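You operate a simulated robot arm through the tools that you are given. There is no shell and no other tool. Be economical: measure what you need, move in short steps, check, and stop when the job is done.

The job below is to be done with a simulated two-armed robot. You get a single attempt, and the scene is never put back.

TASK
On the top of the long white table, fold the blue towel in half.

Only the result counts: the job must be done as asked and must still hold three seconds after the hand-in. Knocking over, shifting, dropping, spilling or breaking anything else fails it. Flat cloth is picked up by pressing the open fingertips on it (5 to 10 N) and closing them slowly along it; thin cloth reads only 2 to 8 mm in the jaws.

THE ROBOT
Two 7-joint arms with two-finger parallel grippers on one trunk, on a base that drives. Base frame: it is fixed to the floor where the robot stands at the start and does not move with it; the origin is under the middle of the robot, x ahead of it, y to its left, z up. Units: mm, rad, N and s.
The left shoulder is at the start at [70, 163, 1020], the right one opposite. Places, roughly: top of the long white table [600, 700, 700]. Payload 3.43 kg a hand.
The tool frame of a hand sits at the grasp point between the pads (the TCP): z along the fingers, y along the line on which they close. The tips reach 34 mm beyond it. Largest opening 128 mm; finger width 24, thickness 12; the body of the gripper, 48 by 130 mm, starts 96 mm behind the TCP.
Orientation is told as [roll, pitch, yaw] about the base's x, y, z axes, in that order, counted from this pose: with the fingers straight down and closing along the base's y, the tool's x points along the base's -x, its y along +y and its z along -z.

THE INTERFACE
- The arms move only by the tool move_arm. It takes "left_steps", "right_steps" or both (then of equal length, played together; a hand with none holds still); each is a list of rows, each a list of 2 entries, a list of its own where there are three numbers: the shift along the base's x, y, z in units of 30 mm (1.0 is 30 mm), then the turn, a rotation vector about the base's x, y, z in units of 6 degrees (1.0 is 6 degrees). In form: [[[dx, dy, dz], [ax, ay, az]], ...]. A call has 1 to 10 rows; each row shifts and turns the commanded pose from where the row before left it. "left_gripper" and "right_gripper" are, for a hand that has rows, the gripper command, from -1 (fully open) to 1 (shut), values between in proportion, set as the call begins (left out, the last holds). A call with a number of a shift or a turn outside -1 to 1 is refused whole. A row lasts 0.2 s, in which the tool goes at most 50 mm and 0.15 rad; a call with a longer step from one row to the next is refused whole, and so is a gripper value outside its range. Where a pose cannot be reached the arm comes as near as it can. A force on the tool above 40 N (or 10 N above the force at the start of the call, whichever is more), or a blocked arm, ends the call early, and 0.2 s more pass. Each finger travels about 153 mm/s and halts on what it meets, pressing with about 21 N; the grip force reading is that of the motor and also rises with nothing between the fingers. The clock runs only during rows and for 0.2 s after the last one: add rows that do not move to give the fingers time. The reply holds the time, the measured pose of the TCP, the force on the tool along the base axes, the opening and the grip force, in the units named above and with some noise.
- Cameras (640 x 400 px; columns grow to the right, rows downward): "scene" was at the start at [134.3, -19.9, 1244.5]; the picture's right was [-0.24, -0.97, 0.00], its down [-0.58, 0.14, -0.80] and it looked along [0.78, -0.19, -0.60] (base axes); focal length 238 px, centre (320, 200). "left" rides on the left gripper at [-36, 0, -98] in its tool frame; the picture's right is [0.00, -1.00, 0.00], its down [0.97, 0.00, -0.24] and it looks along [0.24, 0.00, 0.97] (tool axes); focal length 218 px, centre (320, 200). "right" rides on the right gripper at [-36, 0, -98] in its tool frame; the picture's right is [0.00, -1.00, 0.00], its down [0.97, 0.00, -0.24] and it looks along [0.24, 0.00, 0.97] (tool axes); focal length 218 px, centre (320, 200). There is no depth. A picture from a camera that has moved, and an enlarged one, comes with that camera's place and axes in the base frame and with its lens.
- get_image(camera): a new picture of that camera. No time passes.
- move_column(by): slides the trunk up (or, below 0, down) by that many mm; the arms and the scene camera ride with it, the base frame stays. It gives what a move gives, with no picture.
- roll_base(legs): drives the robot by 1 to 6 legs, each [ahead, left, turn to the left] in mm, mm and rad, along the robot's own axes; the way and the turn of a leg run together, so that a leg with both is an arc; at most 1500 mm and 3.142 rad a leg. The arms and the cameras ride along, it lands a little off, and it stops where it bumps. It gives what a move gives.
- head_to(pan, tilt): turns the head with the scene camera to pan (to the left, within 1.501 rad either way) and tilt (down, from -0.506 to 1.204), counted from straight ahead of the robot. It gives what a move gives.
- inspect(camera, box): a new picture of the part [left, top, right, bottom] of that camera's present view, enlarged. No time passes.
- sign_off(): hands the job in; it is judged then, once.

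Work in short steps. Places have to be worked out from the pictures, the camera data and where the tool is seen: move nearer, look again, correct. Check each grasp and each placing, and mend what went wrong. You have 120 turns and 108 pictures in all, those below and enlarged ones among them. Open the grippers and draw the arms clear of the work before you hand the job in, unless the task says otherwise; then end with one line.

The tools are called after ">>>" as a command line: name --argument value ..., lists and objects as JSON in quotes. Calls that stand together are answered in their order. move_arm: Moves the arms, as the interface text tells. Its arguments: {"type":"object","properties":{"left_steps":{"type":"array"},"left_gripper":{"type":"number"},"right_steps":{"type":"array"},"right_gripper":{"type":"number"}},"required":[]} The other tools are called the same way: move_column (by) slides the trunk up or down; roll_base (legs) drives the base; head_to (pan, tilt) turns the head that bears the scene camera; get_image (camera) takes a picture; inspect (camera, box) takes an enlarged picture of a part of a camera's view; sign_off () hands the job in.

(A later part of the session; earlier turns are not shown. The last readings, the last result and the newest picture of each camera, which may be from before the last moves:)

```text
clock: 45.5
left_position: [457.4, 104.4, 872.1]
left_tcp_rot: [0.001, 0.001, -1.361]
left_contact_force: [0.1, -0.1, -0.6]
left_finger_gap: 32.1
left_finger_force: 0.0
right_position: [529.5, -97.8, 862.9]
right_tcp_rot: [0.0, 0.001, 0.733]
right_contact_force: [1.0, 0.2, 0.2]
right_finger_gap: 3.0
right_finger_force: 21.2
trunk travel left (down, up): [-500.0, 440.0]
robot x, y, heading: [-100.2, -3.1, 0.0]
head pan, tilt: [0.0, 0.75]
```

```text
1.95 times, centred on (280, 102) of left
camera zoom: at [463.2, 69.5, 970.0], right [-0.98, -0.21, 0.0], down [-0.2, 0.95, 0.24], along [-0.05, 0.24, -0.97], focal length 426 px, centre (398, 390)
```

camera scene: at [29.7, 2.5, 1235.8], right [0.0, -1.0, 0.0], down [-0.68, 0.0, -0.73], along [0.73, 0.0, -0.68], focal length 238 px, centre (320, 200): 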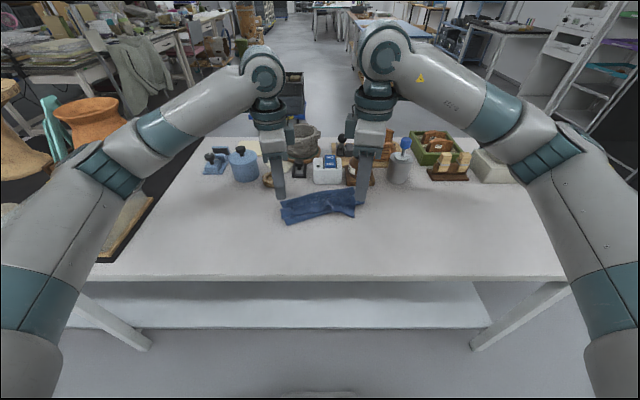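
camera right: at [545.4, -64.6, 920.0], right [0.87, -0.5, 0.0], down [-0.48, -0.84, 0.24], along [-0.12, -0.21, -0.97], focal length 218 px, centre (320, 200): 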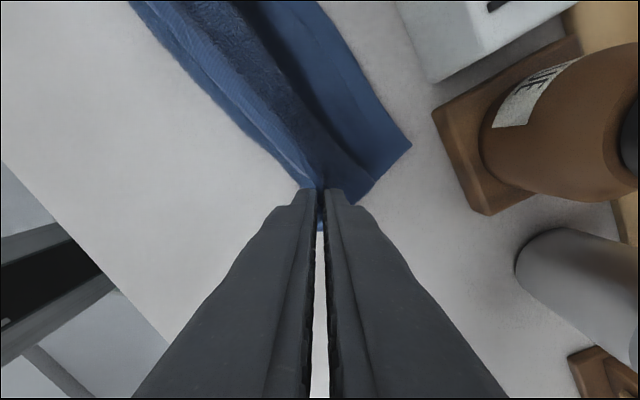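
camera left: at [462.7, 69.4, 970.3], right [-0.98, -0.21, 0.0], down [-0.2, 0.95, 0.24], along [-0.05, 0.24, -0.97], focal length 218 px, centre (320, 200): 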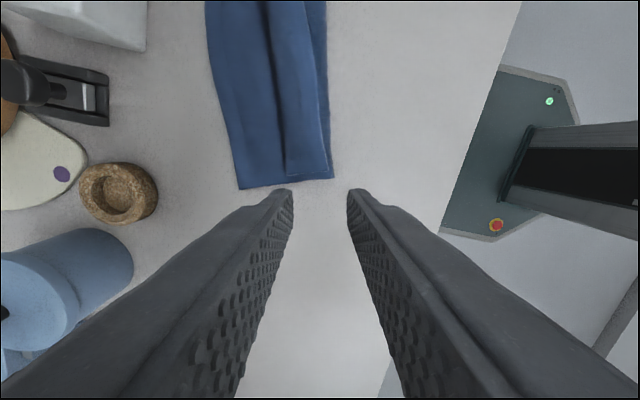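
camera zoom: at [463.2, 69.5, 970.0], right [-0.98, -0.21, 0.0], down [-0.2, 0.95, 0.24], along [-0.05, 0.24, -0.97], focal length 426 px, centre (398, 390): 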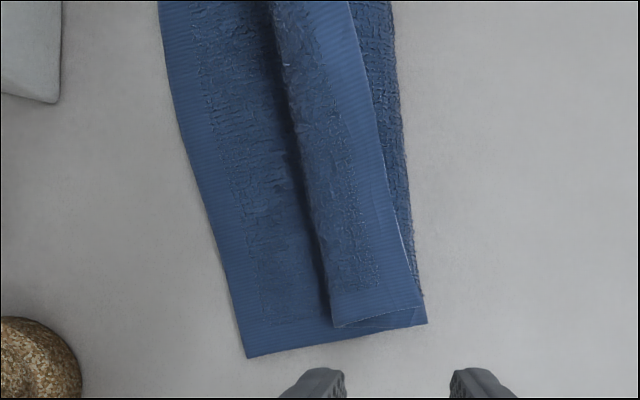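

Triangulating both views, the edge is raised: about z=785 at y≈0 and about z=768 at (475,30). I bring the left fingers astride it there, without pressing on the plies below.

>>> move_arm --left_steps '[[[0.2, -0.82, 0], [0, 0, 0.67]], [[0.2, -0.82, 0], [0, 0, 0.67]], [[0.2, -0.82, 0], [0, 0, 0.67]], [[0, 0, -0.6], [0, 0, 0]], [[0, 0, -0.6], [0, 0, 0]], [[0, 0, -0.6], [0, 0, 0]], [[0, 0, 0], [0, 0, 0]]]' --left_gripper 0.45

>>> get_image --camera "left"

>>> inspect --camera "scene" --box '[240, 160, 400, 260]'

```text
clock: 47.1
left_position: [476.2, 31.7, 817.7]
left_tcp_rot: [-0.001, -0.001, -1.149]
left_contact_force: [0.0, -0.2, 0.7]
left_finger_gap: 35.2
left_finger_force: 0.1
right_position: [529.8, -98.0, 863.3]
right_tcp_rot: [0.0, 0.0, 0.734]
right_contact_force: [0.7, 0.0, -0.2]
right_finger_gap: 2.9
right_finger_force: 21.0
trunk travel left (down, up): [-500.0, 440.0]
robot x, y, heading: [-100.1, -1.9, -0.005]
head pan, tilt: [0.0, 0.75]
```

```text
43 pictures are left
camera left: at [488.5, -2.0, 915.6], right [-0.91, -0.41, 0.0], down [-0.4, 0.89, 0.24], along [-0.1, 0.22, -0.97], focal length 218 px, centre (320, 200)
```

left: 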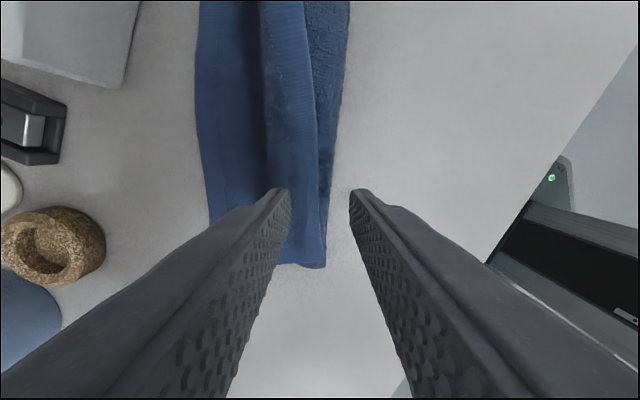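

```text
4.00 times, centred on (320, 210) of scene
camera zoom: at [33.1, 0.8, 1235.4], right [0.0, -1.0, 0.0], down [-0.68, 0.0, -0.73], along [0.73, 0.0, -0.68], focal length 953 px, centre (320, 160)
```

zoom: 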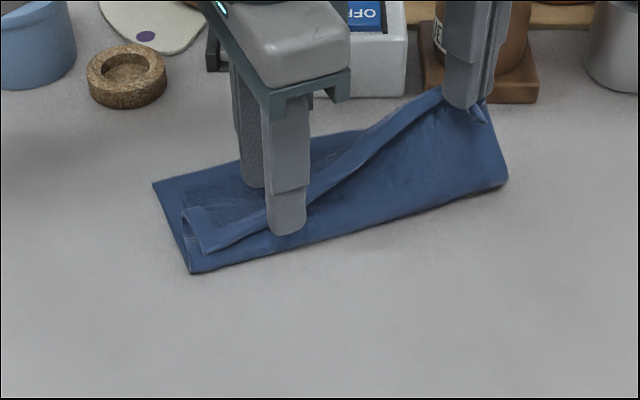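

The edge is centred between the open fingers. I lower 21 mm, keeping the tips off the lower plies, and close.

>>> move_arm --left_steps '[[[0, 0, -0.4], [0, 0, 0]], [[0, 0, -0.3], [0, 0, 0]], [[0, 0, 0], [0, 0, 0]]]'

>>> inspect --camera "left" --box '[220, 100, 420, 280]'

>>> inspect --camera "scene" --box '[260, 180, 380, 235]'

```text
clock: 47.9
left_position: [474.6, 30.1, 796.1]
left_tcp_rot: [0.001, 0.0, -1.15]
left_contact_force: [0.0, -0.1, -0.2]
left_finger_gap: 35.2
left_finger_force: 0.0
right_position: [531.0, -97.8, 862.7]
right_tcp_rot: [-0.001, -0.001, 0.733]
right_contact_force: [0.8, 0.5, 0.3]
right_finger_gap: 2.8
right_finger_force: 21.3
trunk travel left (down, up): [-500.0, 440.0]
robot x, y, heading: [-99.9, 0.6, 0.003]
head pan, tilt: [0.0, 0.75]
```

```text
2.22 times, centred on (320, 190) of left
camera zoom: at [488.3, -2.3, 894.5], right [-0.91, -0.41, 0.0], down [-0.4, 0.89, 0.24], along [-0.1, 0.22, -0.97], focal length 485 px, centre (320, 222)
```

zoom: 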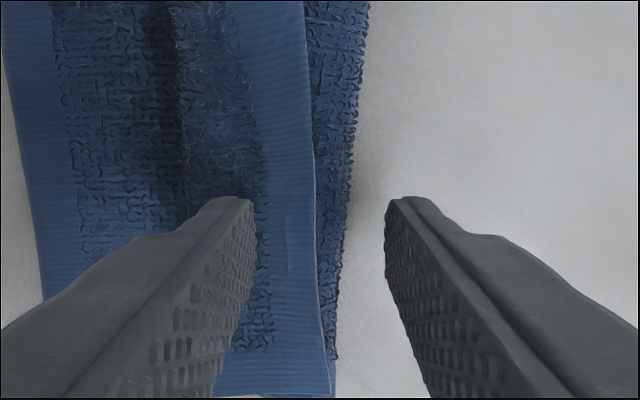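

```text
5.33 times, centred on (320, 208) of scene
camera zoom: at [33.2, 0.9, 1235.3], right [0.0, -1.0, 0.0], down [-0.68, 0.0, -0.73], along [0.73, 0.0, -0.68], focal length 1270 px, centre (320, 160)
```

zoom: 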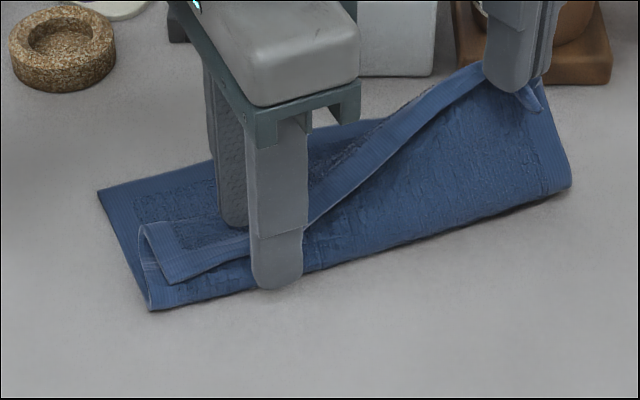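

The tips are at about z=762, between the hem edge and the mid ply. I close slowly.

>>> move_arm --left_steps '[[[0, 0, 0], [0, 0, 0]], [[0, 0, 0], [0, 0, 0]]]' --left_gripper 0.75

>>> inspect --camera "left" --box '[220, 100, 420, 280]'

>>> inspect --camera "scene" --box '[260, 180, 380, 235]'

```text
clock: 48.5
left_position: [475.5, 31.4, 795.3]
left_tcp_rot: [-0.001, 0.0, -1.151]
left_contact_force: [-0.4, 0.4, 0.1]
left_finger_gap: 16.0
left_finger_force: 0.0
right_position: [530.5, -96.7, 862.4]
right_tcp_rot: [-0.001, -0.001, 0.733]
right_contact_force: [-0.3, 0.6, -0.2]
right_finger_gap: 2.8
right_finger_force: 21.1
trunk travel left (down, up): [-500.0, 440.0]
robot x, y, heading: [-93.9, 3.1, 0.003]
head pan, tilt: [0.0, 0.75]
```

```text
2.22 times, centred on (320, 190) of left
camera zoom: at [488.4, -2.2, 894.5], right [-0.91, -0.41, 0.0], down [-0.4, 0.89, 0.24], along [-0.1, 0.22, -0.97], focal length 485 px, centre (320, 222)
```

zoom: 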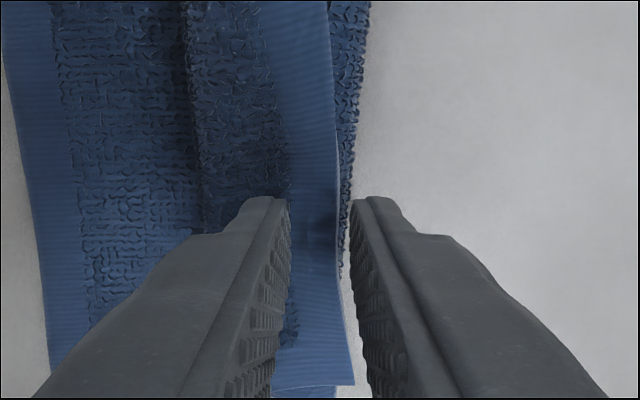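

```text
5.33 times, centred on (320, 208) of scene
camera zoom: at [33.3, 0.9, 1235.3], right [0.0, -1.0, 0.0], down [-0.68, 0.0, -0.73], along [0.73, 0.0, -0.68], focal length 1270 px, centre (320, 160)
```

zoom: 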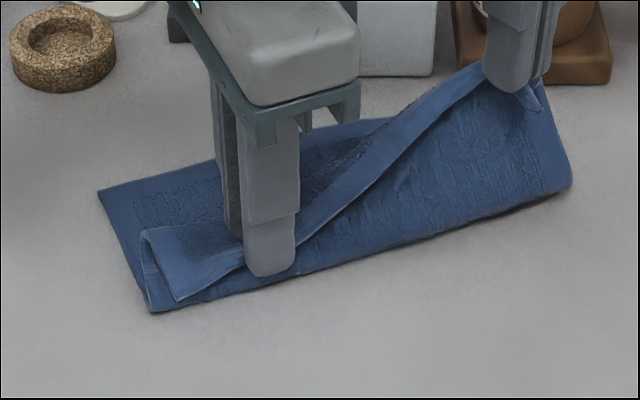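

The far finger is drawing the hem out past the fold, as wanted. I continue closing.

>>> move_arm --left_steps '[[[0, 0, 0], [0, 0, 0]], [[0, 0, 0], [0, 0, 0]]]' --left_gripper 0.88

>>> move_arm --left_steps '[[[0, 0, 0], [0, 0, 0]], [[0, 0, 0], [0, 0, 0]]]' --left_gripper 1.0

>>> inspect --camera "left" --box '[220, 100, 420, 280]'

>>> inspect --camera "scene" --box '[260, 180, 380, 235]'

```text
clock: 49.1
left_position: [474.1, 30.4, 795.9]
left_tcp_rot: [0.0, 0.001, -1.15]
left_contact_force: [-1.1, 0.7, -0.7]
left_finger_gap: 7.7
left_finger_force: 0.1
right_position: [530.8, -98.2, 863.7]
right_tcp_rot: [0.0, 0.001, 0.732]
right_contact_force: [0.0, -0.9, -0.3]
right_finger_gap: 2.7
right_finger_force: 21.0
trunk travel left (down, up): [-500.0, 440.0]
robot x, y, heading: [-96.9, 0.4, -0.001]
head pan, tilt: [0.0, 0.75]
```

```text
clock: 49.7
left_position: [476.1, 30.6, 797.2]
left_tcp_rot: [0.0, 0.001, -1.151]
left_contact_force: [-0.3, -0.5, 0.0]
left_finger_gap: 2.7
left_finger_force: 20.9
right_position: [530.8, -98.4, 862.6]
right_tcp_rot: [0.0, 0.0, 0.732]
right_contact_force: [0.1, -0.4, -0.7]
right_finger_gap: 2.7
right_finger_force: 21.4
trunk travel left (down, up): [-500.0, 440.0]
robot x, y, heading: [-97.8, 0.7, 0.001]
head pan, tilt: [0.0, 0.75]
```

```text
2.22 times, centred on (320, 190) of left
camera zoom: at [488.4, -2.3, 894.6], right [-0.91, -0.41, 0.0], down [-0.4, 0.89, 0.24], along [-0.1, 0.22, -0.97], focal length 485 px, centre (320, 222)
```

zoom: 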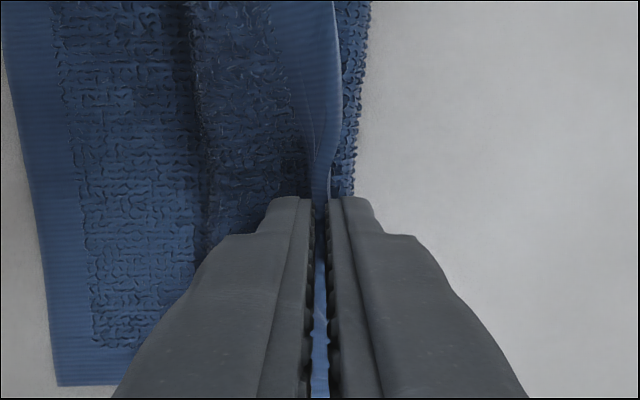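

```text
5.33 times, centred on (320, 208) of scene
camera zoom: at [33.3, 0.9, 1235.3], right [0.0, -1.0, 0.0], down [-0.68, 0.0, -0.73], along [0.73, 0.0, -0.68], focal length 1270 px, centre (320, 160)
```

zoom: 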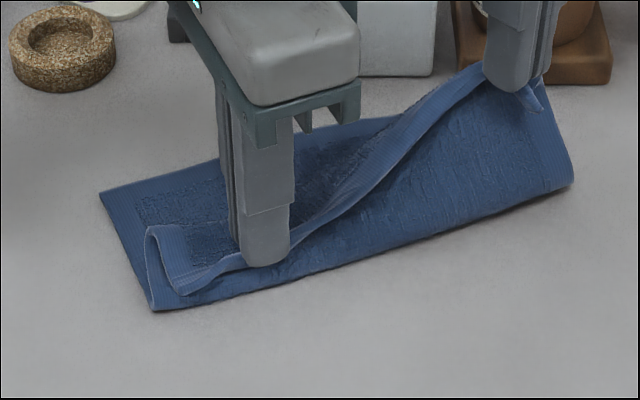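

The left reads 2.7 mm, the hem only. I lift it and swing forward to peel the left hem over.

>>> move_arm --left_steps '[[[0, 0, 0.5], [0, 0, 0]], [[0.2, 0, 0.5], [0, 0, 0]], [[0.4, 0.1, 0.5], [0, 0, 0]], [[0.5, 0.1, 0.3], [0, 0, 0]], [[0, 0, 0], [0, 0, 0]]]'

>>> inspect --camera "scene" --box '[240, 160, 400, 260]'

>>> get_image --camera "left"

```text
clock: 50.9
left_position: [507.8, 37.5, 850.6]
left_tcp_rot: [0.001, 0.0, -1.15]
left_contact_force: [-0.7, 0.1, 0.0]
left_finger_gap: 3.0
left_finger_force: 20.9
right_position: [530.7, -98.1, 862.2]
right_tcp_rot: [0.001, -0.001, 0.734]
right_contact_force: [0.7, -0.2, 0.6]
right_finger_gap: 3.0
right_finger_force: 20.8
trunk travel left (down, up): [-500.0, 440.0]
robot x, y, heading: [-97.9, 1.2, 0.0]
head pan, tilt: [0.0, 0.75]
```

```text
4.00 times, centred on (320, 210) of scene
camera zoom: at [33.1, 1.0, 1235.3], right [0.0, -1.0, 0.0], down [-0.68, 0.0, -0.73], along [0.73, 0.0, -0.68], focal length 953 px, centre (320, 160)
```

zoom: 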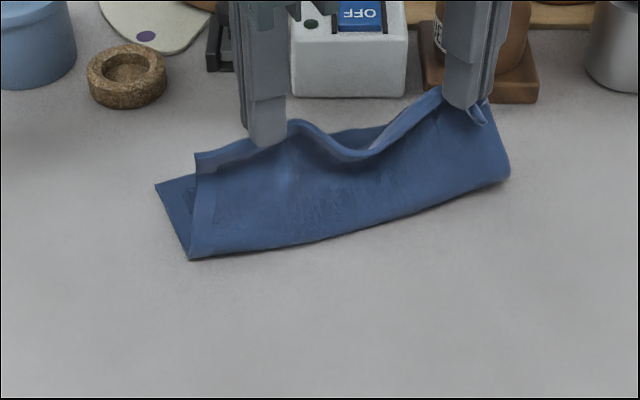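

```text
34 pictures are left
camera left: at [521.7, 4.4, 948.5], right [-0.91, -0.41, 0.0], down [-0.4, 0.89, 0.24], along [-0.1, 0.22, -0.97], focal length 218 px, centre (320, 200)
```

left: 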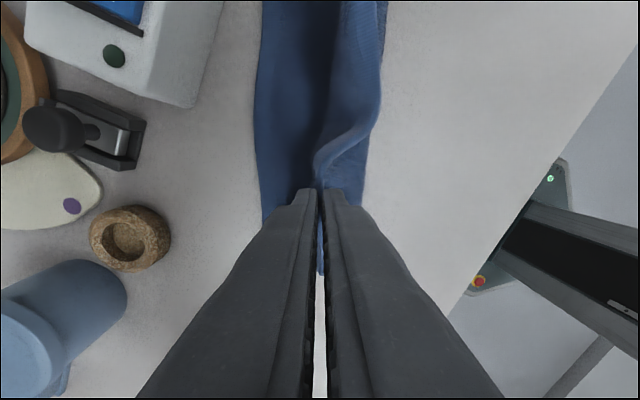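

The top layer is now a single clean sheet with its edge up. To lay it on the far edge without the gripper bodies nearing the jar block, I lean both hands back (fingers pointing forward) and align the right hand's yaw with the edge.

>>> move_arm --left_steps '[[[0, 0, 0], [0, -0.8, 0]], [[0.1, 0.1, 0], [0, -0.8, 0]], [[0.1, 0.1, 0], [0, -0.8, 0]], [[0.1, 0.1, 0], [0, -0.8, 0]], [[0.1, 0.1, -0.1], [0, -0.8, 0]]]' --right_steps '[[[0, 0, 0], [0, -0.9, -0.8]], [[0.1, 0, 0], [0, -0.9, -0.8]], [[0.2, 0, 0], [0, -0.9, -0.8]], [[0.2, 0, 0], [0, -0.9, -0.8]], [[0.2, 0, -0.1], [0, -0.9, -0.8]]]'

>>> inspect --camera "scene" --box '[230, 140, 410, 250]'

```text
clock: 52.1
left_position: [520.0, 48.8, 847.2]
left_tcp_rot: [0.388, -0.168, -1.185]
left_contact_force: [0.3, -0.8, 0.6]
left_finger_gap: 2.4
left_finger_force: 21.2
right_position: [552.9, -97.3, 859.5]
right_tcp_rot: [-0.245, -0.403, 0.356]
right_contact_force: [-0.7, 1.4, 0.9]
right_finger_gap: 2.9
right_finger_force: 20.9
trunk travel left (down, up): [-500.0, 440.0]
robot x, y, heading: [-99.1, 1.2, -0.001]
head pan, tilt: [0.0, 0.75]
```

```text
3.56 times, centred on (320, 195) of scene
camera zoom: at [33.2, 1.4, 1235.4], right [0.0, -1.0, 0.0], down [-0.68, 0.0, -0.73], along [0.73, 0.0, -0.68], focal length 847 px, centre (320, 218)
```

zoom: 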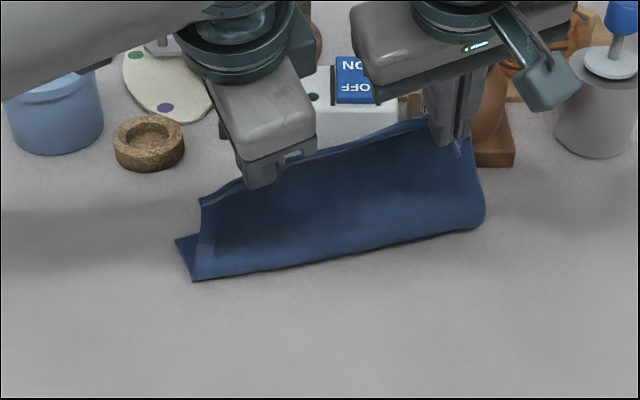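

The edge is straight, but the left fold has been pulled forward to x≈490 because the sheet is taut. I retreat to re-lay the bottom, then come forward along a tighter arc that keeps slack.

>>> move_arm --left_steps '[[[-0.86, -0.3, 0.04], [0, 0, 0]], [[-0.86, -0.3, 0.04], [0, 0, 0]], [[-0.86, -0.3, 0.04], [0, 0, 0]], [[0, 0, 0], [0, 0, 0]]]' --right_steps '[[[-0.61, -0.27, -0.1], [0, 0, 0]], [[-0.61, -0.27, -0.1], [0, 0, 0]], [[-0.61, -0.27, -0.1], [0, 0, 0]], [[0, 0, 0], [0, 0, 0]]]'

>>> inspect --camera "scene" --box '[230, 140, 410, 250]'

```text
clock: 53.1
left_position: [443.3, 21.6, 850.2]
left_tcp_rot: [0.386, -0.166, -1.181]
left_contact_force: [0.4, -1.3, -0.6]
left_finger_gap: 2.8
left_finger_force: 20.9
right_position: [497.1, -121.1, 851.9]
right_tcp_rot: [-0.246, -0.403, 0.359]
right_contact_force: [0.1, 1.4, -0.1]
right_finger_gap: 2.6
right_finger_force: 21.0
trunk travel left (down, up): [-500.0, 440.0]
robot x, y, heading: [-99.0, -1.3, 0.001]
head pan, tilt: [0.0, 0.75]
```

```text
3.56 times, centred on (320, 195) of scene
camera zoom: at [33.8, 1.4, 1235.2], right [0.0, -1.0, 0.0], down [-0.68, 0.0, -0.73], along [0.73, 0.0, -0.68], focal length 847 px, centre (320, 218)
```

zoom: 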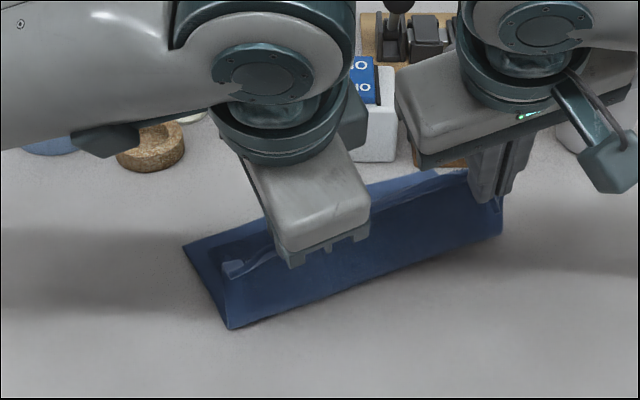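

The fold is re-laid with FL≈(441,69), giving full half-depth. Now I go forward along the tighter arc.

>>> move_arm --left_steps '[[[0.77, 0.25, -0.08], [0, 0, 0]], [[0.77, 0.25, -0.12], [0, 0, 0]], [[0.75, 0.25, -0.83], [0, 0, 0]], [[0.47, 0.15, -0.77], [0, 0, 0]], [[0, 0, 0], [0, 0, 0]]]' --right_steps '[[[0.77, 0.25, -0.08], [0, 0, 0]], [[0.77, 0.25, -0.12], [0, 0, 0]], [[0.75, 0.25, -0.83], [0, 0, 0]], [[0.47, 0.15, -0.77], [0, 0, 0]], [[0, 0, 0], [0, 0, 0]]]'

>>> inspect --camera "scene" --box '[230, 140, 410, 250]'

>>> get_image --camera "right"

```text
clock: 54.3
left_position: [526.1, 48.7, 796.1]
left_tcp_rot: [0.387, -0.169, -1.183]
left_contact_force: [0.7, -1.2, -0.4]
left_finger_gap: 2.7
left_finger_force: 21.2
right_position: [578.1, -95.9, 796.4]
right_tcp_rot: [-0.247, -0.403, 0.357]
right_contact_force: [-0.4, 1.7, 0.1]
right_finger_gap: 2.6
right_finger_force: 21.5
trunk travel left (down, up): [-500.0, 440.0]
robot x, y, heading: [-99.2, -0.9, 0.0]
head pan, tilt: [0.0, 0.75]
```

```text
3.56 times, centred on (320, 195) of scene
camera zoom: at [32.8, 0.8, 1235.4], right [0.0, -1.0, 0.0], down [-0.68, 0.0, -0.73], along [0.73, 0.0, -0.68], focal length 847 px, centre (320, 218)
```

zoom: 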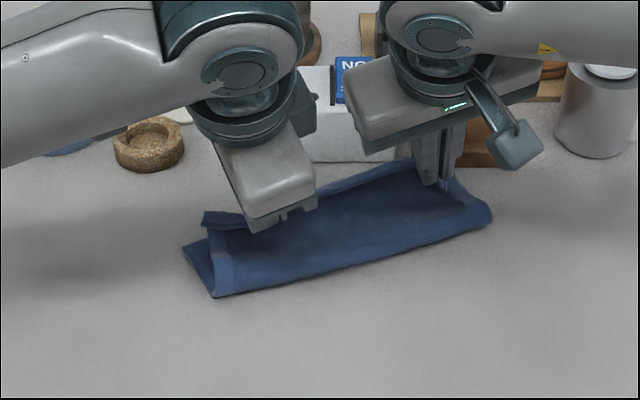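

```text
30 pictures are left
camera right: at [567.0, -73.6, 898.2], right [0.25, -0.94, 0.22], down [-0.94, -0.29, -0.17], along [0.22, -0.17, -0.96], focal length 218 px, centre (320, 200)
```

right: 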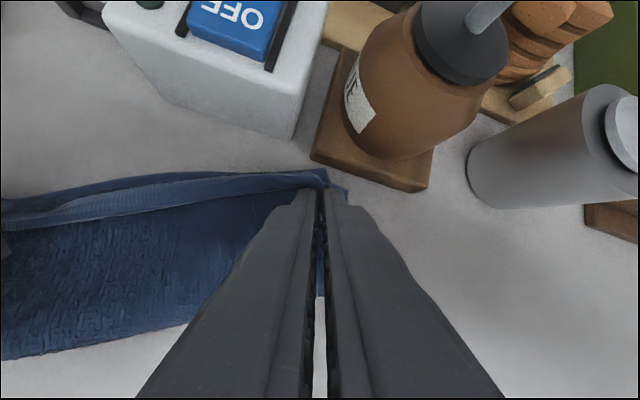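

The right side looks good: its edge band is nearly on the far edge. I check the left side before lowering.

>>> get_image --camera "left"

>>> inspect --camera "scene" --box '[260, 180, 340, 235]'

```text
29 pictures are left
camera left: at [497.2, 15.8, 893.3], right [-0.83, -0.41, -0.37], down [-0.46, 0.89, 0.06], along [0.31, 0.22, -0.93], focal length 218 px, centre (320, 200)
```

left: 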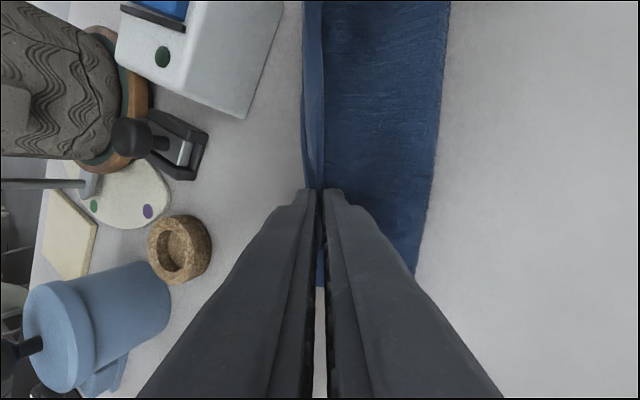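

```text
7.27 times, centred on (300, 208) of scene
camera zoom: at [32.8, 0.8, 1235.4], right [0.0, -1.0, 0.0], down [-0.68, 0.0, -0.73], along [0.73, 0.0, -0.68], focal length 1732 px, centre (466, 146)
```

zoom: 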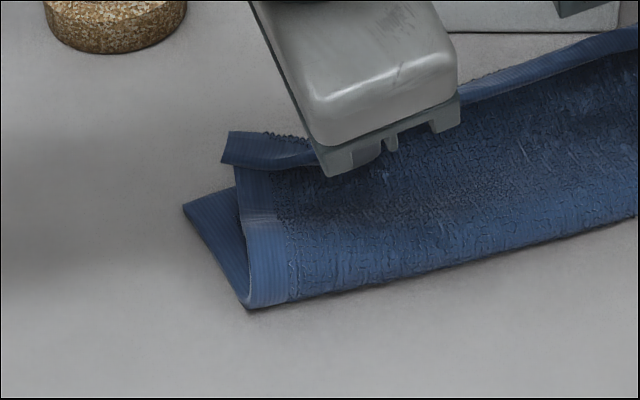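

The pinch sits about 18 mm inside the edge, so the effective radius is smaller and the left fold slid forward about 30 mm. I retreat once more and re-lay with a tighter arc.

>>> move_arm --left_steps '[[[-0.3, -0.1, 0.9], [0, 0, 0]], [[-0.8, -0.3, 0.6], [0, 0, 0]], [[-0.9, -0.35, 0], [0, 0, 0]], [[-0.85, -0.3, 0], [0, 0, 0]], [[0, 0, 0], [0, 0, 0]], [[0.7, 0.26, -0.3], [0, 0, 0]], [[0.7, 0.26, -0.3], [0, 0, 0]], [[0.62, 0.24, -0.7], [0, 0, 0]], [[0.34, 0.13, -0.5], [0, 0, 0]], [[0, 0, 0], [0, 0, 0]]]' --right_steps '[[[-0.3, -0.1, 0.9], [0, 0, 0]], [[-0.8, -0.3, 0.6], [0, 0, 0]], [[-0.9, -0.35, 0], [0, 0, 0]], [[-0.6, -0.25, 0], [0, 0, 0]], [[0, 0, 0], [0, 0, 0]], [[0.7, 0.26, -0.3], [0, 0, 0]], [[0.7, 0.26, -0.3], [0, 0, 0]], [[0.62, 0.24, -0.7], [0, 0, 0]], [[0.34, 0.13, -0.5], [0, 0, 0]], [[0, 0, 0], [0, 0, 0]]]'

>>> inspect --camera "scene" --box '[230, 140, 410, 250]'

```text
clock: 56.5
left_position: [510.1, 42.9, 786.6]
left_tcp_rot: [0.386, -0.166, -1.185]
left_contact_force: [2.2, -1.9, 0.9]
left_finger_gap: 2.7
left_finger_force: 21.0
right_position: [571.0, -98.8, 787.8]
right_tcp_rot: [-0.246, -0.404, 0.359]
right_contact_force: [-1.6, 2.6, 0.6]
right_finger_gap: 2.9
right_finger_force: 21.4
trunk travel left (down, up): [-500.0, 440.0]
robot x, y, heading: [-100.1, -0.4, -0.002]
head pan, tilt: [0.0, 0.75]
```

```text
3.56 times, centred on (320, 195) of scene
camera zoom: at [33.0, 0.9, 1235.4], right [0.0, -1.0, 0.0], down [-0.68, 0.0, -0.73], along [0.73, 0.0, -0.68], focal length 847 px, centre (320, 218)
```

zoom: 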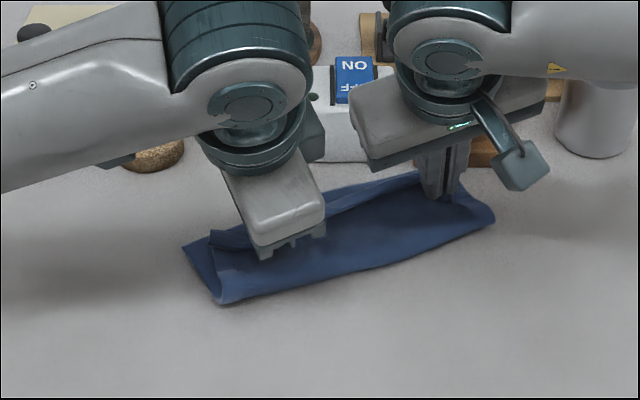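

The loop is loosely bulged with slack now. I lower slightly and release both gently, then withdraw back and up.

>>> move_arm --left_steps '[[[0.2, 0.07, -0.1], [0, 0, 0]], [[0, 0, -0.05], [0, 0, 0]], [[0, 0, 0], [0, 0, 0]]]' --right_steps '[[[0.2, 0.07, -0.1], [0, 0, 0]], [[0, 0, -0.05], [0, 0, 0]], [[0, 0, 0], [0, 0, 0]]]'

>>> move_arm --left_steps '[[[0, 0, 0], [0, 0, 0]], [[0, 0, 0], [0, 0, 0]], [[-0.05, 0, 0.2], [0, 0, 0]], [[-0.3, 0, 0.7], [0, 0, 0]], [[-0.4, 0, 0.9], [0, 0, 0]], [[-0.4, 0.3, 0.9], [0, 0, 0]], [[-0.4, 0.6, 0.9], [0, 0, 0]], [[-0.4, 0.9, 0.8], [0, 0, 0]]]' --right_steps '[[[0, 0, 0], [0, 0, 0]], [[0, 0, 0], [0, 0, 0]], [[-0.05, 0, 0.2], [0, 0, 0]], [[-0.3, 0, 0.7], [0, 0, 0]], [[-0.4, 0, 0.9], [0, 0, 0]], [[-0.4, -0.3, 0.9], [0, 0, 0]], [[-0.4, -0.6, 0.9], [0, 0, 0]], [[-0.4, -0.9, 0.8], [0, 0, 0]]]' --left_gripper 0.7 --right_gripper 0.7

>>> inspect --camera "scene" --box '[230, 140, 410, 250]'

>>> get_image --camera "right"

```text
clock: 57.3
left_position: [515.8, 45.9, 784.5]
left_tcp_rot: [0.386, -0.168, -1.182]
left_contact_force: [0.5, -1.6, 4.1]
left_finger_gap: 2.8
left_finger_force: 21.1
right_position: [578.0, -96.9, 783.0]
right_tcp_rot: [-0.246, -0.403, 0.358]
right_contact_force: [-2.3, 2.5, 2.8]
right_finger_gap: 2.8
right_finger_force: 21.5
trunk travel left (down, up): [-500.0, 440.0]
robot x, y, heading: [-101.0, -3.6, 0.001]
head pan, tilt: [0.0, 0.75]
```

```text
clock: 59.1
left_position: [456.4, 99.8, 915.8]
left_tcp_rot: [0.389, -0.169, -1.184]
left_contact_force: [-0.4, 0.5, 0.2]
left_finger_gap: 19.0
left_finger_force: 0.0
right_position: [517.8, -150.5, 917.0]
right_tcp_rot: [-0.248, -0.404, 0.355]
right_contact_force: [-0.8, 0.1, -0.8]
right_finger_gap: 19.1
right_finger_force: 0.0
trunk travel left (down, up): [-500.0, 440.0]
robot x, y, heading: [-101.4, 2.1, -0.006]
head pan, tilt: [0.0, 0.75]
```

```text
3.56 times, centred on (320, 195) of scene
camera zoom: at [31.6, 0.8, 1235.5], right [0.0, -1.0, 0.0], down [-0.68, 0.0, -0.73], along [0.73, 0.0, -0.68], focal length 847 px, centre (320, 218)
```

zoom: 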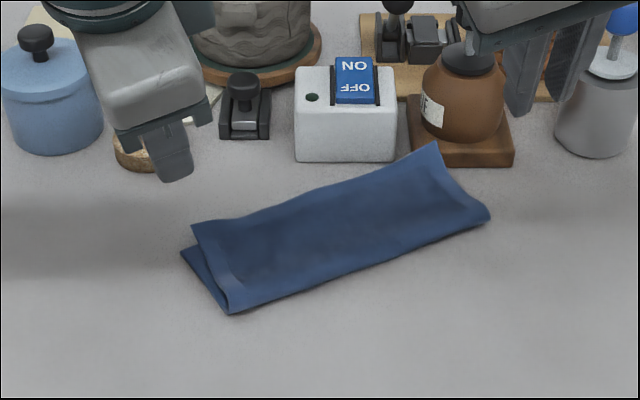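

```text
25 pictures are left
camera right: at [505.1, -129.1, 1018.2], right [0.25, -0.94, 0.22], down [-0.94, -0.29, -0.17], along [0.22, -0.17, -0.96], focal length 218 px, centre (320, 200)
```

right: 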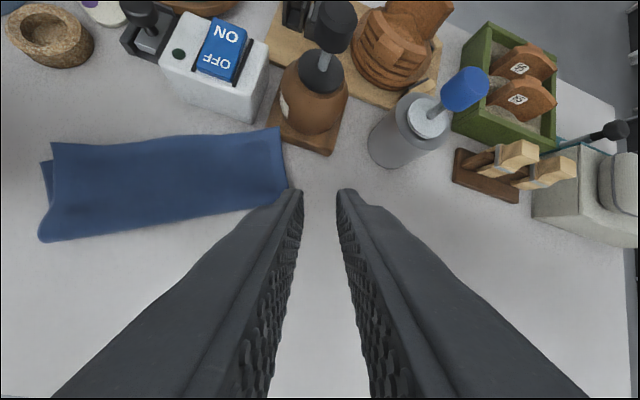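

That's a nice flat fold. The top layer seems to overhang the bottom by about 20 mm at the far edge, so I zoom in on both ends, including clearance to the jar block.

>>> inspect --camera "right" --box '[20, 90, 340, 260]'

>>> inspect --camera "scene" --box '[320, 170, 380, 215]'

>>> inspect --camera "scene" --box '[270, 190, 330, 235]'

```text
2.00 times, centred on (180, 175) of right
camera zoom: at [505.1, -129.1, 1018.2], right [0.25, -0.94, 0.22], down [-0.94, -0.29, -0.17], along [0.22, -0.17, -0.96], focal length 436 px, centre (600, 250)
```

zoom: 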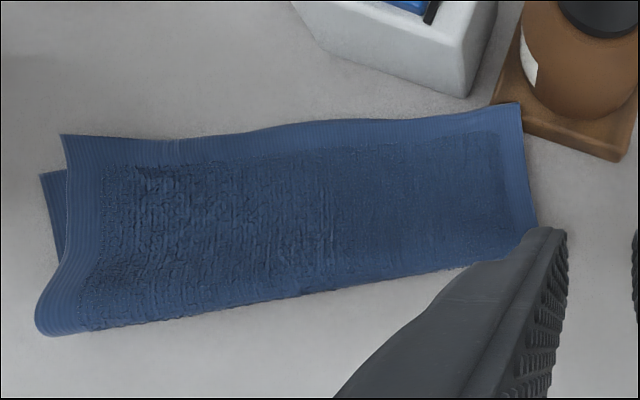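

```text
8.89 times, centred on (350, 192) of scene
camera zoom: at [31.6, 0.8, 1235.5], right [0.0, -1.0, 0.0], down [-0.68, 0.0, -0.73], along [0.73, 0.0, -0.68], focal length 2117 px, centre (53, 267)
```

zoom: 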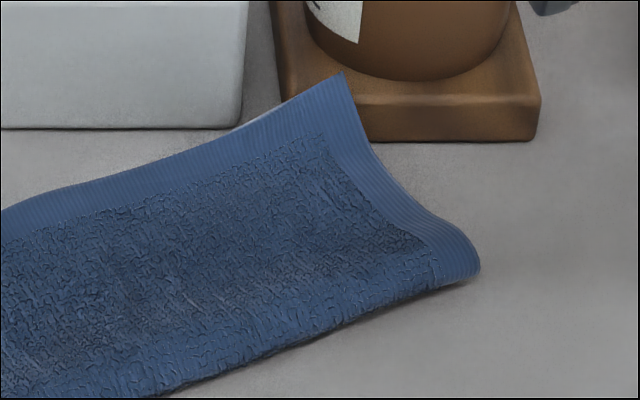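

```text
8.89 times, centred on (300, 212) of scene
camera zoom: at [31.6, 0.8, 1235.5], right [0.0, -1.0, 0.0], down [-0.68, 0.0, -0.73], along [0.73, 0.0, -0.68], focal length 2117 px, centre (498, 89)
```

zoom: 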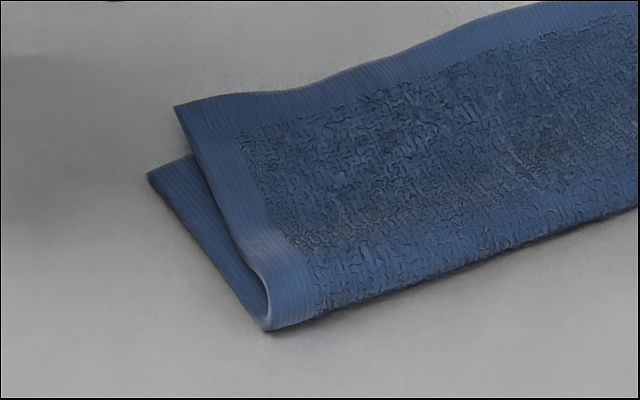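

The fold is good, but the top layer is offset by about (26,-8) mm and its right corner leans on the jar block. I'll press the overhanging band with closed fingertips and drag the top layer back by about that amount, starting by moving both hands above it.

>>> move_arm --left_steps '[[[0.73, -0.3, -0.7], [0, 0, 0]], [[0.73, -0.3, -0.9], [0, 0, 0]], [[0.73, -0.3, -0.95], [0, 0, 0]], [[0.73, -0.3, -0.98], [0, 0, 0]], [[0, 0, 0], [0, 0, 0]]]' --right_steps '[[[0.58, 0.9, -0.7], [0, 0, 0]], [[0.58, 0.9, -0.9], [0, 0, 0]], [[0.58, 0.9, -0.95], [0, 0, 0]], [[0.58, 0.9, -0.98], [0, 0, 0]], [[0, 0, 0], [0, 0, 0]]]' --left_gripper 1.0 --right_gripper 1.0

>>> get_image --camera "right"

>>> get_image --camera "left"

```text
clock: 60.2
left_position: [546.5, 71.3, 808.1]
left_tcp_rot: [0.386, -0.156, -1.17]
left_contact_force: [-0.5, 4.2, -0.3]
left_finger_gap: 0.0
left_finger_force: 21.3
right_position: [592.2, -51.7, 809.8]
right_tcp_rot: [-0.252, -0.4, 0.345]
right_contact_force: [1.2, -3.9, 1.0]
right_finger_gap: 0.2
right_finger_force: 21.3
trunk travel left (down, up): [-500.0, 440.0]
robot x, y, heading: [-99.3, 2.4, -0.002]
head pan, tilt: [0.0, 0.75]
stopped in row 5 (left hand): the force on the tool passed its limit (the readings are from after the stop); the commanded pose is now the measured one
```

```text
21 pictures are left
camera right: at [579.6, -28.9, 910.5], right [0.24, -0.94, 0.23], down [-0.95, -0.28, -0.16], along [0.22, -0.18, -0.96], focal length 218 px, centre (320, 200)
```

right: 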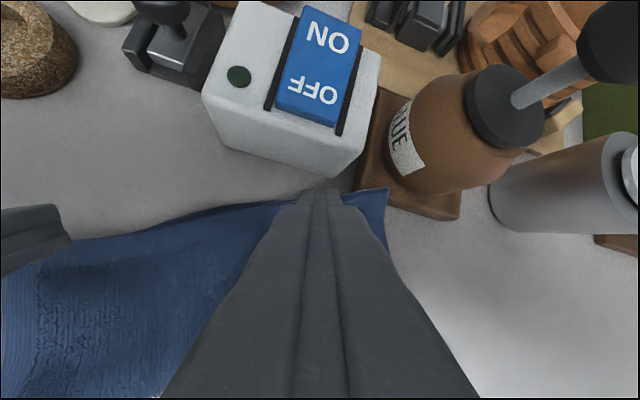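

```text
20 pictures are left
camera left: at [519.4, 36.9, 904.0], right [-0.83, -0.42, -0.37], down [-0.47, 0.88, 0.07], along [0.3, 0.23, -0.93], focal length 218 px, centre (320, 200)
```

left: 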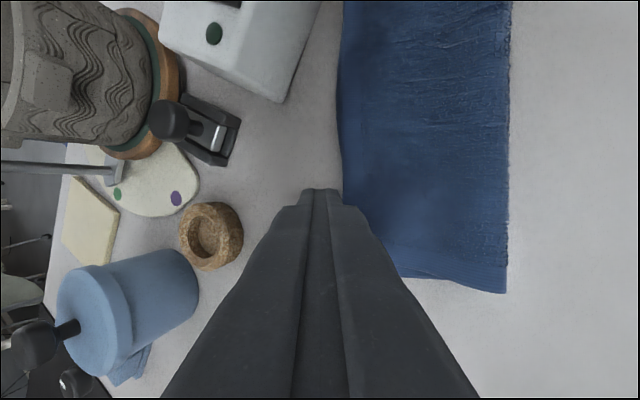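

The hands brushed each other, so I work one at a time. I retract the right upward and away, and set the left tip 8 mm inside the edge.

>>> move_arm --right_steps '[[[-0.1, -0.6, 0.4], [0, 0, 0]], [[-0.4, -0.8, 0.8], [0, 0, 0]], [[-0.5, -0.8, 0.8], [0, 0, 0]], [[-0.5, -0.8, 0.5], [0, 0, 0]]]'

>>> move_arm --left_steps '[[[-0.45, -0.2, 0], [0, 0, 0]], [[0, 0, -0.5], [0, 0, 0]], [[0, 0, -0.3], [0, 0, 0]], [[0, 0, -0.1], [0, 0, 0]], [[0, 0, 0], [0, 0, 0]]]'

>>> get_image --camera "left"

```text
clock: 61.2
left_position: [547.4, 71.0, 809.9]
left_tcp_rot: [0.389, -0.159, -1.171]
left_contact_force: [0.7, 0.0, -0.5]
left_finger_gap: 0.1
left_finger_force: 20.8
right_position: [546.3, -141.7, 884.3]
right_tcp_rot: [-0.252, -0.4, 0.348]
right_contact_force: [-0.1, -0.2, -0.5]
right_finger_gap: 0.0
right_finger_force: 21.0
trunk travel left (down, up): [-500.0, 440.0]
robot x, y, heading: [-98.7, -1.0, -0.003]
head pan, tilt: [0.0, 0.75]
```

```text
clock: 62.4
left_position: [534.3, 64.8, 780.9]
left_tcp_rot: [0.386, -0.156, -1.17]
left_contact_force: [1.0, 0.8, 4.6]
left_finger_gap: 0.2
left_finger_force: 20.3
right_position: [546.6, -141.3, 884.1]
right_tcp_rot: [-0.252, -0.401, 0.348]
right_contact_force: [0.4, 0.4, 0.4]
right_finger_gap: 0.0
right_finger_force: 21.6
trunk travel left (down, up): [-500.0, 440.0]
robot x, y, heading: [-98.7, -1.8, -0.0]
head pan, tilt: [0.0, 0.75]
```

```text
19 pictures are left
camera left: at [506.5, 30.5, 877.3], right [-0.83, -0.42, -0.37], down [-0.47, 0.88, 0.07], along [0.3, 0.23, -0.93], focal length 218 px, centre (320, 200)
```

left: 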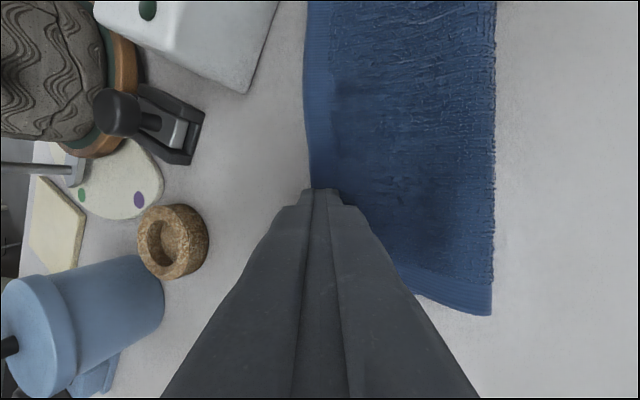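

The left tip presses the band at about 5 N. I drag it back about 24 mm and then lift.

>>> move_arm --left_steps '[[[-0.1, 0.03, -0.03], [0, 0, 0]], [[-0.25, 0.08, 0], [0, 0, 0]], [[-0.25, 0.08, 0], [0, 0, 0]], [[-0.25, 0.08, 0], [0, 0, 0]], [[0, 0, 0], [0, 0, 0]]]'

>>> move_arm --left_steps '[[[0, 0, 0.5], [0, 0, 0]], [[0, 0, 0.8], [0, 0, 0]], [[-0.2, 0.8, 0.9], [0, 0, 0]], [[-0.2, 0.9, 0.9], [0, 0, 0]]]'

>>> inspect --camera "scene" --box '[260, 165, 380, 240]'

```text
clock: 63.6
left_position: [505.7, 72.3, 780.2]
left_tcp_rot: [0.388, -0.157, -1.171]
left_contact_force: [2.0, -1.0, 8.3]
left_finger_gap: 0.0
left_finger_force: 21.2
right_position: [547.0, -140.3, 884.1]
right_tcp_rot: [-0.254, -0.401, 0.347]
right_contact_force: [0.8, 0.1, 0.2]
right_finger_gap: 0.3
right_finger_force: 20.9
trunk travel left (down, up): [-500.0, 440.0]
robot x, y, heading: [-101.4, -0.4, 0.001]
head pan, tilt: [0.0, 0.75]
```

```text
clock: 64.6
left_position: [495.8, 124.3, 873.4]
left_tcp_rot: [0.385, -0.157, -1.171]
left_contact_force: [0.2, 0.2, 0.0]
left_finger_gap: 0.0
left_finger_force: 20.9
right_position: [546.2, -142.1, 884.5]
right_tcp_rot: [-0.255, -0.4, 0.346]
right_contact_force: [-1.0, -0.2, -0.4]
right_finger_gap: 0.0
right_finger_force: 21.1
trunk travel left (down, up): [-500.0, 440.0]
robot x, y, heading: [-99.7, -2.5, 0.0]
head pan, tilt: [0.0, 0.75]
```

```text
5.33 times, centred on (320, 202) of scene
camera zoom: at [32.4, 1.3, 1235.4], right [0.0, -1.0, 0.0], down [-0.68, 0.0, -0.73], along [0.73, 0.0, -0.68], focal length 1270 px, centre (320, 187)
```

zoom: 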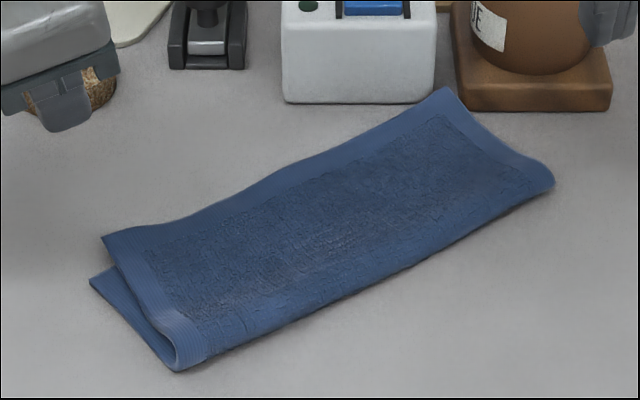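

The press-drag moved both layers together, which is useful: it cleared the corner from the block with no distortion. I now drag the right side back the same way, into free space and straighter, before fixing the layer offset.

>>> move_arm --left_steps '[[[0, 0.9, 0.3], [0, 0.8, 0]], [[0, 0.9, 0.3], [0, 0.8, 0]], [[0, 0.5, 0], [0, 0.8, 0]], [[0, 0, 0], [0, 0.8, 0]], [[0, 0, 0], [0, 0.8, 0]]]' --right_steps '[[[0.29, 0.87, -0.3], [0, 0, 0]], [[0.29, 0.87, -0.6], [0, 0, 0]], [[0.29, 0.87, -0.8], [0, 0, 0]], [[0.29, 0.87, -0.8], [0, 0, 0]], [[0, 0, 0], [0, 0, 0]]]'

>>> move_arm --right_steps '[[[0, 0, -0.4], [0, 0, 0]], [[0, 0, -0.3], [0, 0, 0]], [[0, 0, -0.15], [0, 0, 0]], [[0, 0, 0], [0, 0, 0]]]'

>>> inspect --camera "scene" --box '[260, 165, 380, 240]'

```text
clock: 65.8
left_position: [495.5, 193.1, 892.1]
left_tcp_rot: [0.0, 0.014, -1.143]
left_contact_force: [0.3, 0.5, 0.2]
left_finger_gap: 0.0
left_finger_force: 21.4
right_position: [581.1, -37.2, 807.1]
right_tcp_rot: [-0.253, -0.399, 0.348]
right_contact_force: [-0.2, -0.1, 0.2]
right_finger_gap: 0.1
right_finger_force: 21.4
trunk travel left (down, up): [-500.0, 440.0]
robot x, y, heading: [-99.0, -1.4, -0.002]
head pan, tilt: [0.0, 0.75]
```

```text
clock: 66.8
left_position: [496.1, 191.9, 890.7]
left_tcp_rot: [0.002, 0.014, -1.144]
left_contact_force: [-0.5, -0.2, -1.3]
left_finger_gap: 0.0
left_finger_force: 20.9
right_position: [581.7, -36.4, 784.5]
right_tcp_rot: [-0.252, -0.4, 0.348]
right_contact_force: [0.5, -0.6, 0.8]
right_finger_gap: 0.0
right_finger_force: 21.1
trunk travel left (down, up): [-500.0, 440.0]
robot x, y, heading: [-99.8, 1.4, -0.002]
head pan, tilt: [0.0, 0.75]
```

```text
5.33 times, centred on (320, 202) of scene
camera zoom: at [33.1, 1.1, 1235.3], right [0.0, -1.0, 0.0], down [-0.68, 0.0, -0.73], along [0.73, 0.0, -0.68], focal length 1270 px, centre (320, 187)
```

zoom: 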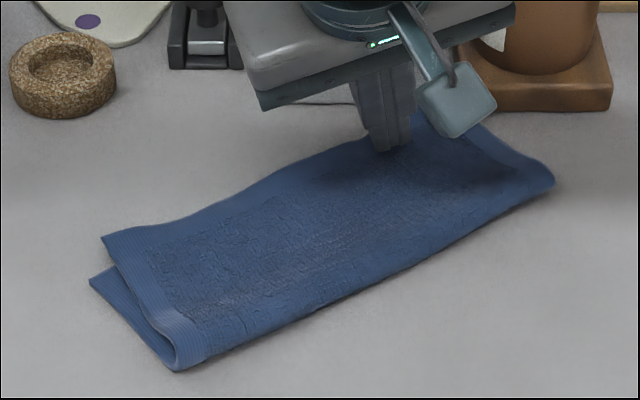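

I press a little more to get about 6–8 N.

>>> move_arm --right_steps '[[[0, 0, -0.08], [0, 0, 0]], [[0, 0, -0.06], [0, 0, 0]], [[0, 0, 0], [0, 0, 0]]]'

```text
clock: 67.6
left_position: [495.1, 191.9, 891.6]
left_tcp_rot: [0.002, 0.015, -1.142]
left_contact_force: [0.6, 0.8, 0.3]
left_finger_gap: 0.0
left_finger_force: 21.2
right_position: [581.3, -35.2, 780.3]
right_tcp_rot: [-0.256, -0.402, 0.349]
right_contact_force: [1.4, 0.3, 10.0]
right_finger_gap: 0.0
right_finger_force: 20.9
trunk travel left (down, up): [-500.0, 440.0]
robot x, y, heading: [-101.7, -2.6, 0.003]
head pan, tilt: [0.0, 0.75]
```

At 10 N, I drag the right part back about 70 mm, then lift.

>>> move_arm --right_steps '[[[-0.2, 0, 0], [0, 0, 0]], [[-0.35, -0.02, 0], [0, 0, 0]], [[-0.35, -0.02, 0], [0, 0, 0]], [[-0.35, -0.02, 0], [0, 0, 0]], [[-0.35, -0.02, 0], [0, 0, 0]], [[-0.35, -0.02, 0], [0, 0, 0]], [[-0.35, -0.02, 0], [0, 0, 0]], [[0, 0, 0], [0, 0, 0]]]'

>>> move_arm --right_steps '[[[0, 0, 0.6], [0, 0.9, 0]], [[0, 0, 0.9], [0, 0.9, 0]], [[0, -0.8, 0.9], [0, 0.9, 0]], [[0, -0.9, 0.9], [0, 0.9, 0]], [[0, -0.9, 0], [0, 0.9, 0]]]'

>>> inspect --camera "scene" --box '[250, 165, 390, 252]'

```text
clock: 69.4
left_position: [494.2, 193.4, 891.2]
left_tcp_rot: [0.003, 0.013, -1.143]
left_contact_force: [-0.6, 0.2, 0.3]
left_finger_gap: 0.0
left_finger_force: 21.2
right_position: [510.2, -39.5, 780.8]
right_tcp_rot: [-0.254, -0.402, 0.347]
right_contact_force: [3.7, 0.7, 17.1]
right_finger_gap: 0.0
right_finger_force: 21.3
trunk travel left (down, up): [-500.0, 440.0]
robot x, y, heading: [-100.8, 0.9, -0.007]
head pan, tilt: [0.0, 0.75]
```

```text
clock: 70.6
left_position: [495.5, 191.5, 892.1]
left_tcp_rot: [0.001, 0.016, -1.143]
left_contact_force: [-0.8, 0.5, -0.7]
left_finger_gap: 0.0
left_finger_force: 21.5
right_position: [513.6, -120.2, 876.7]
right_tcp_rot: [-0.097, 0.049, 0.32]
right_contact_force: [1.0, -0.1, -0.1]
right_finger_gap: 0.0
right_finger_force: 21.2
trunk travel left (down, up): [-500.0, 440.0]
robot x, y, heading: [-98.2, -1.5, -0.005]
head pan, tilt: [0.0, 0.75]
```

```text
4.57 times, centred on (320, 208) of scene
camera zoom: at [33.8, -0.1, 1235.2], right [0.0, -1.0, 0.0], down [-0.68, 0.0, -0.73], along [0.73, 0.0, -0.68], focal length 1089 px, centre (320, 161)
```

zoom: 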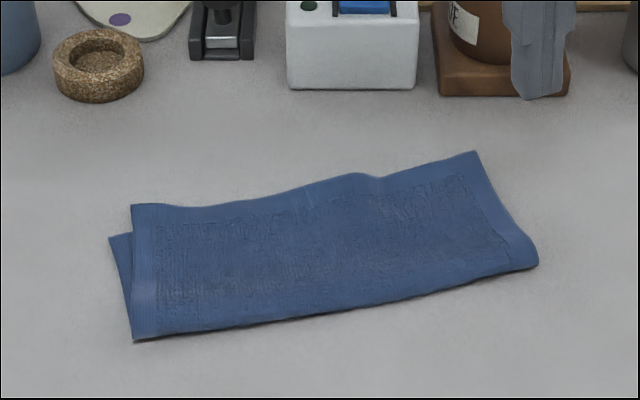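

The towel is flat, straight and in free space. The top overhangs the bottom by about 22 mm forward and 16 mm to the right, with D'(518,119), A(493,130) and C'(569,-103). I'll pinch the overhanging single-ply edge with both hands and shift the top layer back, so I move above those points.

>>> move_arm --left_steps '[[[0.2, -0.82, -0.7], [0, 0, -0.5]], [[0.2, -0.82, -0.75], [0, 0, -0.5]], [[0.2, -0.82, -0.8], [0, 0, -0.5]], [[0.2, -0.82, -0.8], [0, 0, -0.5]], [[0, 0, 0], [0, 0, 0]]]' --right_steps '[[[0.32, 0.38, -0.6], [0.92, -0.47, -0.8]], [[0.32, 0.38, -0.65], [0, 0, 0]], [[0.32, 0.38, -0.65], [0, 0, 0]], [[0.32, 0.38, -0.65], [0, 0, 0]], [[0, 0, 0], [0, 0, 0]]]' --left_gripper 0.7 --right_gripper 0.6

>>> get_image --camera "left"

>>> get_image --camera "right"

```text
clock: 71.8
left_position: [519.6, 93.7, 799.7]
left_tcp_rot: [0.002, 0.012, -1.353]
left_contact_force: [-0.7, -0.1, 0.2]
left_finger_gap: 19.3
left_finger_force: 0.1
right_position: [550.7, -71.9, 801.5]
right_tcp_rot: [-0.02, -0.027, 0.235]
right_contact_force: [-0.3, -0.2, -0.6]
right_finger_gap: 25.4
right_finger_force: 0.0
trunk travel left (down, up): [-500.0, 440.0]
robot x, y, heading: [-95.6, -3.9, 0.004]
head pan, tilt: [0.0, 0.75]
```

```text
15 pictures are left
camera left: at [526.3, 57.4, 897.8], right [-0.98, -0.22, 0.0], down [-0.21, 0.94, 0.25], along [-0.05, 0.25, -0.97], focal length 218 px, centre (320, 200)
```

left: 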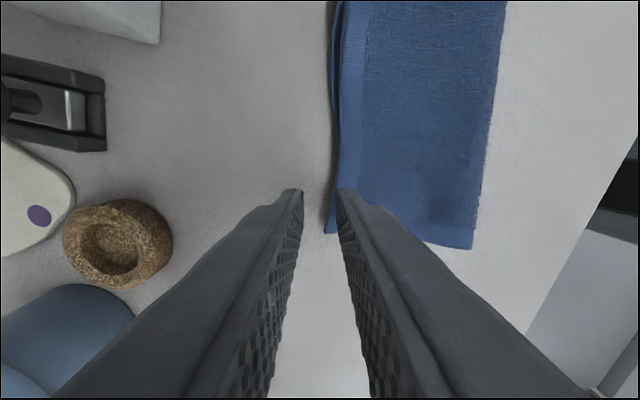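

```text
14 pictures are left
camera right: at [582.5, -62.3, 900.8], right [0.23, -0.97, 0.02], down [-0.95, -0.22, 0.21], along [-0.2, -0.07, -0.98], focal length 218 px, centre (320, 200)
```

right: 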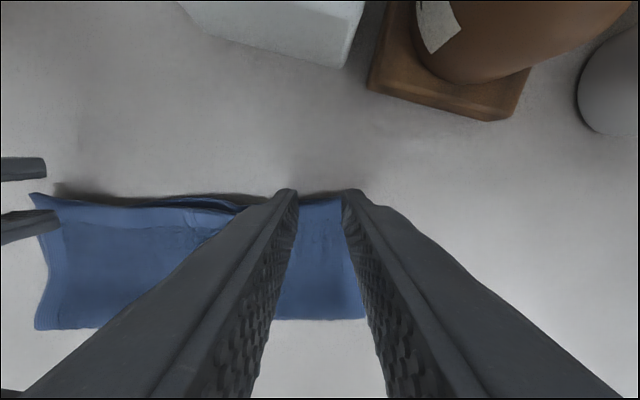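

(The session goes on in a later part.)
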